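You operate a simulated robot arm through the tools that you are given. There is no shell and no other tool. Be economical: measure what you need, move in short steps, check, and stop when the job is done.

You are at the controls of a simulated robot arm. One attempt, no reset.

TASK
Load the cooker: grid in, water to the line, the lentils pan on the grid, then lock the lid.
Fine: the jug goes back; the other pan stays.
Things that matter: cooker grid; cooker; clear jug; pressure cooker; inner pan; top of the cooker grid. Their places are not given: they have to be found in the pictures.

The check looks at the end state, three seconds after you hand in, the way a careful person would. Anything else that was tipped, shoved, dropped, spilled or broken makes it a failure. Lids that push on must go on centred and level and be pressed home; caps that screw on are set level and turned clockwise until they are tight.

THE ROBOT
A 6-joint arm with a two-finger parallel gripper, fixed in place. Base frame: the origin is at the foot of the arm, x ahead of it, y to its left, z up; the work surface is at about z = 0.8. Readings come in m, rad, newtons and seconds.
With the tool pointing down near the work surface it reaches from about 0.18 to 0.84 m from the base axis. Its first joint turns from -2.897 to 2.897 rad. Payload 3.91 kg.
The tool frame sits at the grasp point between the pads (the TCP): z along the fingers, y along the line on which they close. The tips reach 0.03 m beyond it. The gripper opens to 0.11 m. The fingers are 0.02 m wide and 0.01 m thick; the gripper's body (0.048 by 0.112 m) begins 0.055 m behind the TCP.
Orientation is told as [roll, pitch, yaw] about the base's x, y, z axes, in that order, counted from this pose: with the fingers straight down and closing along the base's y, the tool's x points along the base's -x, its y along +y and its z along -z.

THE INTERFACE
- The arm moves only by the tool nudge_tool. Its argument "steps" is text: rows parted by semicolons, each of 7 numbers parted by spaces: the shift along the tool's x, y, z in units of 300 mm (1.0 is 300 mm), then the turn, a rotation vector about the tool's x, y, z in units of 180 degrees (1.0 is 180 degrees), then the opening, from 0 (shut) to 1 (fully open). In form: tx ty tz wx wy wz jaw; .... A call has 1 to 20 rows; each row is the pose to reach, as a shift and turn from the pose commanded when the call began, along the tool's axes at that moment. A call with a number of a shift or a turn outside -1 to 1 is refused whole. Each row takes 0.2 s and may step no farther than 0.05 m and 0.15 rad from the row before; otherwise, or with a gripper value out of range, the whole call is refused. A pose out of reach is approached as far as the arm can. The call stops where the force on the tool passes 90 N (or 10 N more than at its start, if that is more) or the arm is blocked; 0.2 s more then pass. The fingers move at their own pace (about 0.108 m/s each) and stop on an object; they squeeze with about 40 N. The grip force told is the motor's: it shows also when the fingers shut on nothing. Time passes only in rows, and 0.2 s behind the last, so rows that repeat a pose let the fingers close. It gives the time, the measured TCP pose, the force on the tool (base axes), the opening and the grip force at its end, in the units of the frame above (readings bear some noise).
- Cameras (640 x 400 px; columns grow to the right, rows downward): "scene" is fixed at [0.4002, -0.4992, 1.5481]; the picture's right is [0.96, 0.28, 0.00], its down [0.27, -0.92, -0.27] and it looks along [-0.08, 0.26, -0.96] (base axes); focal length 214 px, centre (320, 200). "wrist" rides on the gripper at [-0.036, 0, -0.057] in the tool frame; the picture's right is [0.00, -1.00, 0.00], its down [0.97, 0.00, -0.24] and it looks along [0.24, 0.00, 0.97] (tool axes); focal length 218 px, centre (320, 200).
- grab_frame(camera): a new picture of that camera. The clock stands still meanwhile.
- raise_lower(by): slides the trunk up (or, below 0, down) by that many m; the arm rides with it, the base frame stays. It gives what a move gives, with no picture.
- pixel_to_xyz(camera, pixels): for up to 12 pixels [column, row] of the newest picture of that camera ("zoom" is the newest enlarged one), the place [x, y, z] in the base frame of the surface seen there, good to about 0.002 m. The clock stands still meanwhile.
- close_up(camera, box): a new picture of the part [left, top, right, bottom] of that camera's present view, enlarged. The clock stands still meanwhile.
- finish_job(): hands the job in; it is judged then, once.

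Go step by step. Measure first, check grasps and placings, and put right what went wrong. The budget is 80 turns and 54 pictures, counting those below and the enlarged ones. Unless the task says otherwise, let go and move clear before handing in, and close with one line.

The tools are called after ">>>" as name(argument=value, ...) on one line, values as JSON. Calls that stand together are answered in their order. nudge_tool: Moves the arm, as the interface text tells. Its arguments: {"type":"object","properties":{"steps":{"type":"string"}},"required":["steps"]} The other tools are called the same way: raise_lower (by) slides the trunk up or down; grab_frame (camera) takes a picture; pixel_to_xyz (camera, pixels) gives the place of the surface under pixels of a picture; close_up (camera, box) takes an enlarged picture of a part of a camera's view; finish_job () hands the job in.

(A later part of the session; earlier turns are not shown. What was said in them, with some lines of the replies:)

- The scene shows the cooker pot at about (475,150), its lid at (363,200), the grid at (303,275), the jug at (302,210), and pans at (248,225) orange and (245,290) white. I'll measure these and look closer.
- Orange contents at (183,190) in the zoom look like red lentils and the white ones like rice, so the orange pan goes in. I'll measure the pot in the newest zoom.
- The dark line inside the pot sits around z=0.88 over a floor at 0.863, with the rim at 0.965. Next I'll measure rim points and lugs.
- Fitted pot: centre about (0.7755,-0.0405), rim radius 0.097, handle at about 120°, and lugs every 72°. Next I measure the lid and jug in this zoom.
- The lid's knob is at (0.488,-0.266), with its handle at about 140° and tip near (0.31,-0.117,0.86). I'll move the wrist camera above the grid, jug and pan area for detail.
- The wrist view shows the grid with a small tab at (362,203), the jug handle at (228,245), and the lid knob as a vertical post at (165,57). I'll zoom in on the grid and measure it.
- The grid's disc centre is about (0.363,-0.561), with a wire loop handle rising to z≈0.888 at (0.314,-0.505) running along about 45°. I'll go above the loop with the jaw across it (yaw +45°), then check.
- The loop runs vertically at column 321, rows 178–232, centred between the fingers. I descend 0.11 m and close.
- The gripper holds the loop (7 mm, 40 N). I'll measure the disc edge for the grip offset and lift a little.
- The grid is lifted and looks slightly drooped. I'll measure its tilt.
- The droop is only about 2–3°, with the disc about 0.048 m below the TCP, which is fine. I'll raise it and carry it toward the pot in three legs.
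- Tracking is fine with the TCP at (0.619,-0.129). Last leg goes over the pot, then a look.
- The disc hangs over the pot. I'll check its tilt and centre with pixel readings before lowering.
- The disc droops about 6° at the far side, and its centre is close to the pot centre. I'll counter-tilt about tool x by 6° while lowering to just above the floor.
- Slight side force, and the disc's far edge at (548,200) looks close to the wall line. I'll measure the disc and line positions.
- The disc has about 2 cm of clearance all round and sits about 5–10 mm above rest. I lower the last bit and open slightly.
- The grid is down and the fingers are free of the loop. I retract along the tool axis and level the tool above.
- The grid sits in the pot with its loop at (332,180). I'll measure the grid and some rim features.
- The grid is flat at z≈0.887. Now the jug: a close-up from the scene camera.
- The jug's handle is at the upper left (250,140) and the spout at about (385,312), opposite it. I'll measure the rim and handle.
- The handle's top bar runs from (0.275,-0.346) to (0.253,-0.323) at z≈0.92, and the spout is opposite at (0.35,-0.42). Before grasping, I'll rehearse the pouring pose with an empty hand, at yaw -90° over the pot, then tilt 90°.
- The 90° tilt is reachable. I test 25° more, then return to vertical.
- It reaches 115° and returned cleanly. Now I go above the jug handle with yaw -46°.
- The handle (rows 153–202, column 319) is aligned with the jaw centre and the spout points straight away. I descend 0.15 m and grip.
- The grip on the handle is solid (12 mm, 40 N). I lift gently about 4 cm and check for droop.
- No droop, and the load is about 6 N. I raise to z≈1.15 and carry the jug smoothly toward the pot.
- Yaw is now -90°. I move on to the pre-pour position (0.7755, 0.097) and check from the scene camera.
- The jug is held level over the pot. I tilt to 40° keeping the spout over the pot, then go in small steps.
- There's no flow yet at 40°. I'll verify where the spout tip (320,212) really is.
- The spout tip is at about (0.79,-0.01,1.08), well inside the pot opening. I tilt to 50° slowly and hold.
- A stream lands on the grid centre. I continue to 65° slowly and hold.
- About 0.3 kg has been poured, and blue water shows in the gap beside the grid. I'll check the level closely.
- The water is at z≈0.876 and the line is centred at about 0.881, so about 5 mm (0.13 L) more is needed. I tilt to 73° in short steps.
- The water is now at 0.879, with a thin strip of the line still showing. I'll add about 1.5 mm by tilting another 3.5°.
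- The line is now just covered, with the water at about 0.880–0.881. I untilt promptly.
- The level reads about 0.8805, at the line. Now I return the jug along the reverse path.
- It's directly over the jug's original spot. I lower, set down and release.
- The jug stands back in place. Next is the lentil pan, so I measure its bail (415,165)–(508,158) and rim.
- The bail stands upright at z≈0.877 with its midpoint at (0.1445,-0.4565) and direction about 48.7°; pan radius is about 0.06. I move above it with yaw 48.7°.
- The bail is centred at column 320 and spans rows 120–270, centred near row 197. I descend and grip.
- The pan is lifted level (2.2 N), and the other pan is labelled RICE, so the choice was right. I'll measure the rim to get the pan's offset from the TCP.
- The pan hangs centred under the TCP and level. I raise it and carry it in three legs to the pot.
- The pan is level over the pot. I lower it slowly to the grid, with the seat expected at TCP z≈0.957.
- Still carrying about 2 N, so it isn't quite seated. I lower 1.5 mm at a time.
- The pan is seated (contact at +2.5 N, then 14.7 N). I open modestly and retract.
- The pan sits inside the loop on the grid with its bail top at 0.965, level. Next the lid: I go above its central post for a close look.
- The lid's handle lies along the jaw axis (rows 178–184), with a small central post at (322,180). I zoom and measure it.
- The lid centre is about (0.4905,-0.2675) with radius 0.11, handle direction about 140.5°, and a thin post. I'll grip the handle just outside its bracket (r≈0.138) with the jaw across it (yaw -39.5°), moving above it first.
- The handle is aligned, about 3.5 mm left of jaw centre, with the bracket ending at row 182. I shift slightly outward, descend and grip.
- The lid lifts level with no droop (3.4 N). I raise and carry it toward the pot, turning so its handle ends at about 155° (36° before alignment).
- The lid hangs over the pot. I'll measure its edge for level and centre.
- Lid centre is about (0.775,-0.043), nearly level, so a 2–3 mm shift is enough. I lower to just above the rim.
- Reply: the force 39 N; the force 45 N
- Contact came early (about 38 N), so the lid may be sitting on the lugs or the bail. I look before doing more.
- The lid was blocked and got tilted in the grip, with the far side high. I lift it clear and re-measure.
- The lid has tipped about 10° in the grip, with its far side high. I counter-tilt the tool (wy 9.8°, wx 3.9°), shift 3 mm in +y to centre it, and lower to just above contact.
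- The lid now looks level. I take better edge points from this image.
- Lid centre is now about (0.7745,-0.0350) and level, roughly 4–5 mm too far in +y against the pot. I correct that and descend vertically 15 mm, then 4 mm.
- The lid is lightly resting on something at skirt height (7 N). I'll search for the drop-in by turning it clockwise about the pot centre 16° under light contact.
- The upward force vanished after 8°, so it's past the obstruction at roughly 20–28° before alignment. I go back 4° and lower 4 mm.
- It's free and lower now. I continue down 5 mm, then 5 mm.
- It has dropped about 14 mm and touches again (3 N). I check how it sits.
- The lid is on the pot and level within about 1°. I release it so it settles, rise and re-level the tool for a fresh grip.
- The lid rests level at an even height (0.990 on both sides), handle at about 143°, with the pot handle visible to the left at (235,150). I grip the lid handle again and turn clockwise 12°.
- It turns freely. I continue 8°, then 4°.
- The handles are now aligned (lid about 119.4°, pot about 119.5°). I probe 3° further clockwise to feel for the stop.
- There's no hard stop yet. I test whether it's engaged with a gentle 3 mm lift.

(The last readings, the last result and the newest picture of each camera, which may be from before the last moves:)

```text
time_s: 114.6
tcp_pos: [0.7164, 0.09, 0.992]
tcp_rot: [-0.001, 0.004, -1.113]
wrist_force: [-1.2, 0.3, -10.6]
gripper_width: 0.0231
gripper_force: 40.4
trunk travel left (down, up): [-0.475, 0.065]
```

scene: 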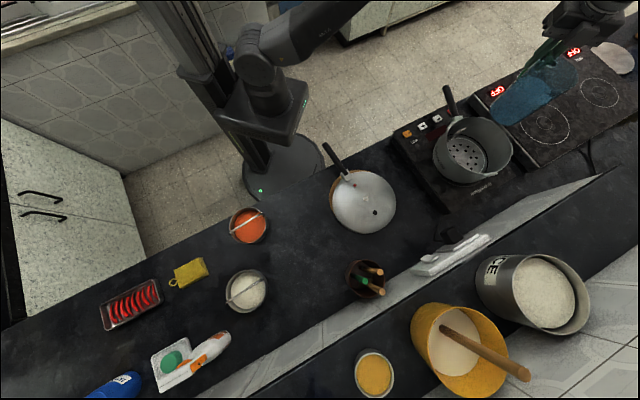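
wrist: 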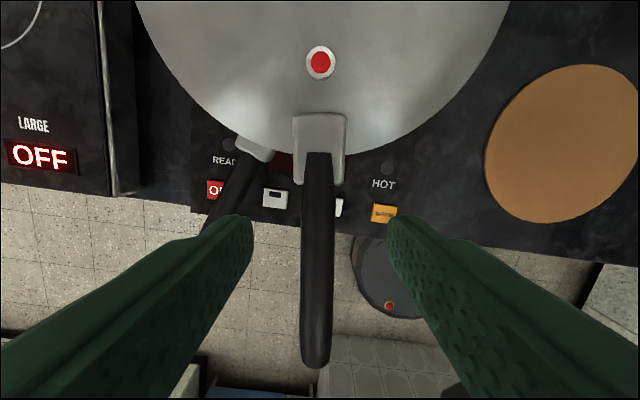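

Pull rises to about 10.6 N against a 4.5 N free weight, so the tabs are engaged under the lugs. I go back down and probe 5° more for a stop.

>>> nudge_tool(steps="0 0 0.01 0 0 0 0; -0.0013 0.0208 0.01 0 0 0.0139 0; -0.0028 0.0416 0.01 0 0 0.0278 0; -0.0028 0.0416 0.01 0 0 0.0278 0")

```text
time_s: 115.6
tcp_pos: [0.7274, 0.0951, 0.9901]
tcp_rot: [0.001, 0.001, -1.196]
wrist_force: [2.4, 1.1, -0.7]
gripper_width: 0.0231
gripper_force: 40.2
trunk travel left (down, up): [-0.475, 0.065]
```

There's no hard stop, so locked means handles aligned with full tab overlap. I turn back 7.5° to alignment, repeat the light lift test, then relax.

>>> nudge_tool(steps="0 -0.021 0 0 0 -0.0139 0; -0.0012 -0.0417 0 0 0 -0.0278 0; -0.0023 -0.0625 0 0 0 -0.0417 0; -0.0023 -0.0625 0 0 0 -0.0417 0")

>>> nudge_tool(steps="0 0 -0.007 0 0 0 0; 0 0 -0.014 0 0 0 0; 0 0 -0.014 0 0 0 0")

>>> nudge_tool(steps="0 0 0.007 0 0 0 0; 0 0 0.014 0 0 0 0; 0 0 0.014 0 0 0 0")

```text
time_s: 116.6
tcp_pos: [0.7114, 0.0874, 0.9903]
tcp_rot: [-0.001, 0.003, -1.069]
wrist_force: [-0.5, -2.1, -5.3]
gripper_width: 0.0234
gripper_force: 40.5
trunk travel left (down, up): [-0.475, 0.065]
```

```text
time_s: 117.4
tcp_pos: [0.712, 0.0875, 0.9934]
tcp_rot: [0.0, 0.0, -1.068]
wrist_force: [1.3, -1.7, -11.4]
gripper_width: 0.0233
gripper_force: 39.7
trunk travel left (down, up): [-0.475, 0.065]
```

```text
time_s: 118.2
tcp_pos: [0.7092, 0.089, 0.9926]
tcp_rot: [0.002, -0.001, -1.067]
wrist_force: [-0.7, 3.8, -0.1]
gripper_width: 0.0234
gripper_force: 40.1
trunk travel left (down, up): [-0.475, 0.065]
```

The lid is engaged and resists lifting. I release, rise clear and look.

>>> nudge_tool(steps="0 0 0 0 0 0 0.3; 0 0 0 0 0 0 0.5; 0 0 0 0 0 0 0.5; 0 0 -0.1 0 0 0 0.5; 0 0 -0.25 0 0 0 0.5; 0 0 -0.4 0 0 0 0.5; 0 0 -0.5 0 0 0 0.5; 0 0 -0.5 0 0 0 0.5")

>>> grab_frame(camera="wrist")

>>> pixel_to_xyz(camera="wrist", pixels=[[320, 20], [320, 60], [250, 60], [390, 60], [230, 30], [420, 30], [320, 100], [320, 150], [320, 200], [315, 240], [200, 60], [440, 60]])

```text
time_s: 120.0
tcp_pos: [0.7108, 0.0878, 1.1402]
tcp_rot: [0.0, 0.001, -1.07]
wrist_force: [0.1, -0.1, 0.7]
gripper_width: 0.055
gripper_force: 0.0
trunk travel left (down, up): [-0.475, 0.065]
```

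```text
4 pictures are left
```

wrist: 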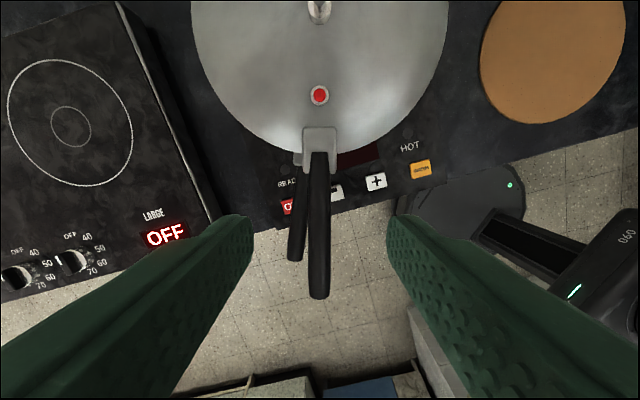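

```text
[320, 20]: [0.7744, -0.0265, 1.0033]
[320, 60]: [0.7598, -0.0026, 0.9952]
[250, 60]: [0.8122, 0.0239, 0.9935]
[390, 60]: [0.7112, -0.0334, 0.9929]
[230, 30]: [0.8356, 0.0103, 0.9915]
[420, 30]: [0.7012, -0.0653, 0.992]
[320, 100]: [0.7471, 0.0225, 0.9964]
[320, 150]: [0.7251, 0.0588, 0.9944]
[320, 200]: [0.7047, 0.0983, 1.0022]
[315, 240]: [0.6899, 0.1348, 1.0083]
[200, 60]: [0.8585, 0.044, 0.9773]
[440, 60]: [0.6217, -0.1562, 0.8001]
```

The pot handle is visible left of the lid handle at (296,250), so it may not be aligned or the pot may have turned. I measure both handles.

>>> pixel_to_xyz(camera="wrist", pixels=[[296, 255], [297, 235], [298, 215], [300, 195], [292, 245], [303, 240], [318, 290], [318, 260], [298, 160], [289, 235], [340, 132], [319, 5]])

```text
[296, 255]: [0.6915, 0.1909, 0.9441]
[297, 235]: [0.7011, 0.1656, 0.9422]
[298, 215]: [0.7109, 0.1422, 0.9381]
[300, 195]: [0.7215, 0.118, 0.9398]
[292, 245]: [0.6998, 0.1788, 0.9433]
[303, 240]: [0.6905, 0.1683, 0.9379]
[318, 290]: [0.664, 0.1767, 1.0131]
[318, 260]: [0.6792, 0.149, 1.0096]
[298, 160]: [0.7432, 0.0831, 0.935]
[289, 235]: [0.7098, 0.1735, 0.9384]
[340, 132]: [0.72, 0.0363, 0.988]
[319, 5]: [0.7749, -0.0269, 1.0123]
```

The pot turned about 10° clockwise with the lid (handle now about 110°), so the lid still needs about 9° relative to it. I regrip the lid handle and turn clockwise 9°.

>>> nudge_tool(steps="0 0 0.15 0 0 0 0.5; 0 0 0.3 0 0 0 0.5; 0 0 0.43 0 0 0 0.5; 0 0 0.497 0 0 0 0.5; 0 0 0.497 0 0 0 0; 0 0 0.497 0 0 0 0; 0 0 0.497 0 0 0 0")

>>> nudge_tool(steps="-0.0015 0.0208 0 0 0 0.0139 0; -0.0034 0.0416 0 0 0 0.0278 0; -0.0058 0.062 0 0 0 0.0417 0; -0.0058 0.062 0 0 0 0.0417 0")

>>> nudge_tool(steps="0 0.0063 0 0 0 0.0042 0; -0.0006 0.0125 0 0 0 0.0083 0; -0.0006 0.0125 0 0 0 0.0083 0")

```text
time_s: 121.6
tcp_pos: [0.7092, 0.0884, 0.9909]
tcp_rot: [0.001, -0.001, -1.068]
wrist_force: [0.5, -0.5, 0.5]
gripper_width: 0.0232
gripper_force: 39.9
trunk travel left (down, up): [-0.475, 0.065]
```

```text
time_s: 122.6
tcp_pos: [0.7263, 0.096, 0.9901]
tcp_rot: [-0.001, 0.001, -1.2]
wrist_force: [-2.8, 1.9, -1.4]
gripper_width: 0.0233
gripper_force: 40.2
trunk travel left (down, up): [-0.475, 0.065]
```

```text
time_s: 123.4
tcp_pos: [0.7309, 0.0977, 0.991]
tcp_rot: [0.001, 0.0, -1.225]
wrist_force: [-1.4, 3.7, -2.4]
gripper_width: 0.0235
gripper_force: 39.6
trunk travel left (down, up): [-0.475, 0.065]
```

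The lid handle is now at about 110°. I release, rise and verify against the pot handle.

>>> nudge_tool(steps="0 0 0 0 0 0 0.3; 0 0 0 0 0 0 0.5; 0 0 0 0 0 0 0.5; 0 0 -0.1 0 0 0 0.5; 0 0 -0.25 0 0 0 0.5; 0 0 -0.4 0 0 0 0.5; 0 0 -0.5 0 0 0 0.5; 0 0 -0.5 0 0 0 0.5")

>>> grab_frame(camera="wrist")

>>> pixel_to_xyz(camera="wrist", pixels=[[300, 250], [303, 235], [298, 240], [304, 250], [308, 200], [318, 290], [318, 240], [230, 30], [420, 30], [250, 60], [390, 60], [307, 258]])

```text
time_s: 125.2
tcp_pos: [0.7306, 0.0961, 1.1409]
tcp_rot: [0.0, 0.0, -1.224]
wrist_force: [0.2, 0.0, 0.2]
gripper_width: 0.0549
gripper_force: 0.2
trunk travel left (down, up): [-0.475, 0.065]
```

```text
3 pictures are left
```

wrist: 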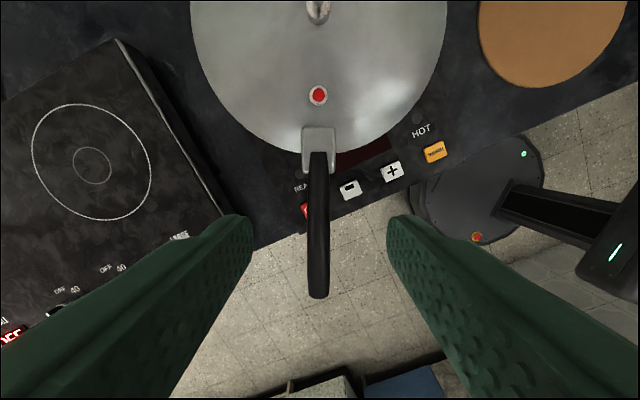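

```text
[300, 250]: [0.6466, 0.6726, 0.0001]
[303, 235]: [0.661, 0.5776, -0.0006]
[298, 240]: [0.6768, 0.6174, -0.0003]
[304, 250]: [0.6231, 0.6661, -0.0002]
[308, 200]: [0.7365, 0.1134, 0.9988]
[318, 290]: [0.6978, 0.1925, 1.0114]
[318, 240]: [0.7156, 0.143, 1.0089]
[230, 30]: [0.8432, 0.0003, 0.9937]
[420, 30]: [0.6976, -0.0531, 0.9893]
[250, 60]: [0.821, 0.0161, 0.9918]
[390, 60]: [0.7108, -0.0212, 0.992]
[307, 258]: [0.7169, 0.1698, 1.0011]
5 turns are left
```

The pot handle is fully hidden beneath the lid handle, so the lid is aligned and level (0.989–0.994). I move up clear and take a final scene look.

>>> nudge_tool(steps="0 0 -0.12 0 0 0 0.5; 0.05 0 -0.25 0 0 0 0.5; 0.15 0 -0.37 0 0 0 0.5; 0.27 0 -0.42 0 0 0 0.5; 0.4 0 -0.42 0 0 0 0.5; 0.4 0 -0.42 0 0 0 0.5")

>>> grab_frame(camera="scene")

```text
time_s: 126.6
tcp_pos: [0.6872, 0.2079, 1.2667]
tcp_rot: [0.004, 0.0, -1.224]
wrist_force: [-0.2, -0.5, -0.8]
gripper_width: 0.0551
gripper_force: 0.1
out of reach, approached as far as the arm can: row 4
trunk travel left (down, up): [-0.475, 0.065]
```

```text
2 pictures are left
4 turns are left
```

scene: 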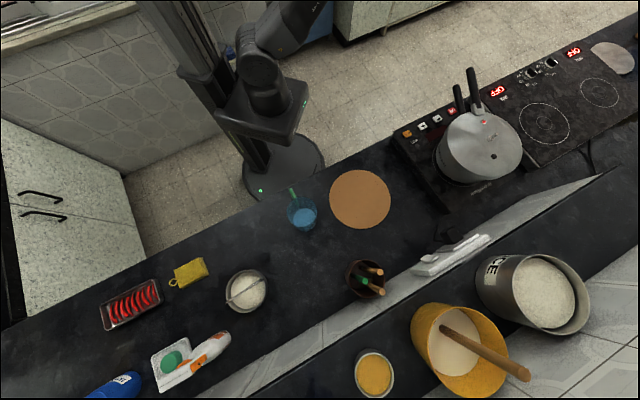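

Everything else is undisturbed. I do one last check of the two handles' angles near (458,90) and (472,80).

>>> close_up(camera="scene", box=[420, 60, 540, 190])

>>> pixel_to_xyz(camera="scene", pixels=[[457, 88], [459, 95], [461, 103], [470, 71], [473, 85], [475, 95], [489, 140], [445, 145], [515, 150], [475, 180]])

```text
3.08 times, centred on (480, 125) of scene
```

zoom: 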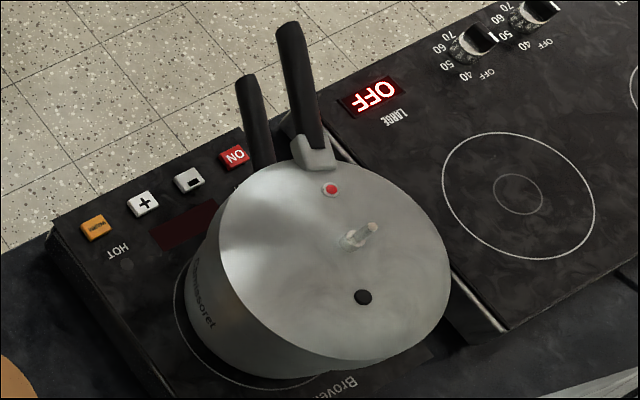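

```text
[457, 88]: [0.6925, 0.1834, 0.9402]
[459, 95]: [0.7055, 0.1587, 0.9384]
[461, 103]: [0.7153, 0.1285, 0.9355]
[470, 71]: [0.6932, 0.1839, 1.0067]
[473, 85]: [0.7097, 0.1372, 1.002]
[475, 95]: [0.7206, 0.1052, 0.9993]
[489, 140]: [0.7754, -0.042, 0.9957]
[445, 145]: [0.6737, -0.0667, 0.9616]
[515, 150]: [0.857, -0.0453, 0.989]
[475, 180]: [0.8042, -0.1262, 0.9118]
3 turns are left
```

Both handles coincide (pot at (0.6925,0.1834), lid at (0.6932,0.1839)), the lid is centred and level, and the arm is clear. I hand in.

>>> finish_job()

```text
The job is handed in.
```

I loaded the cooker and handed the job in: the grid is in, the water is at the line and the lentils pan is on the grid. The lid is turned clockwise until its handle lines up with the pot handle, but I never felt a hard stop. A gentle lift part-way through the turn met resistance; I didn't repeat it at the final position. The pot turned about 10° on its hob as the lid was turned. The jug is back in its place and the rice pan was not moved.
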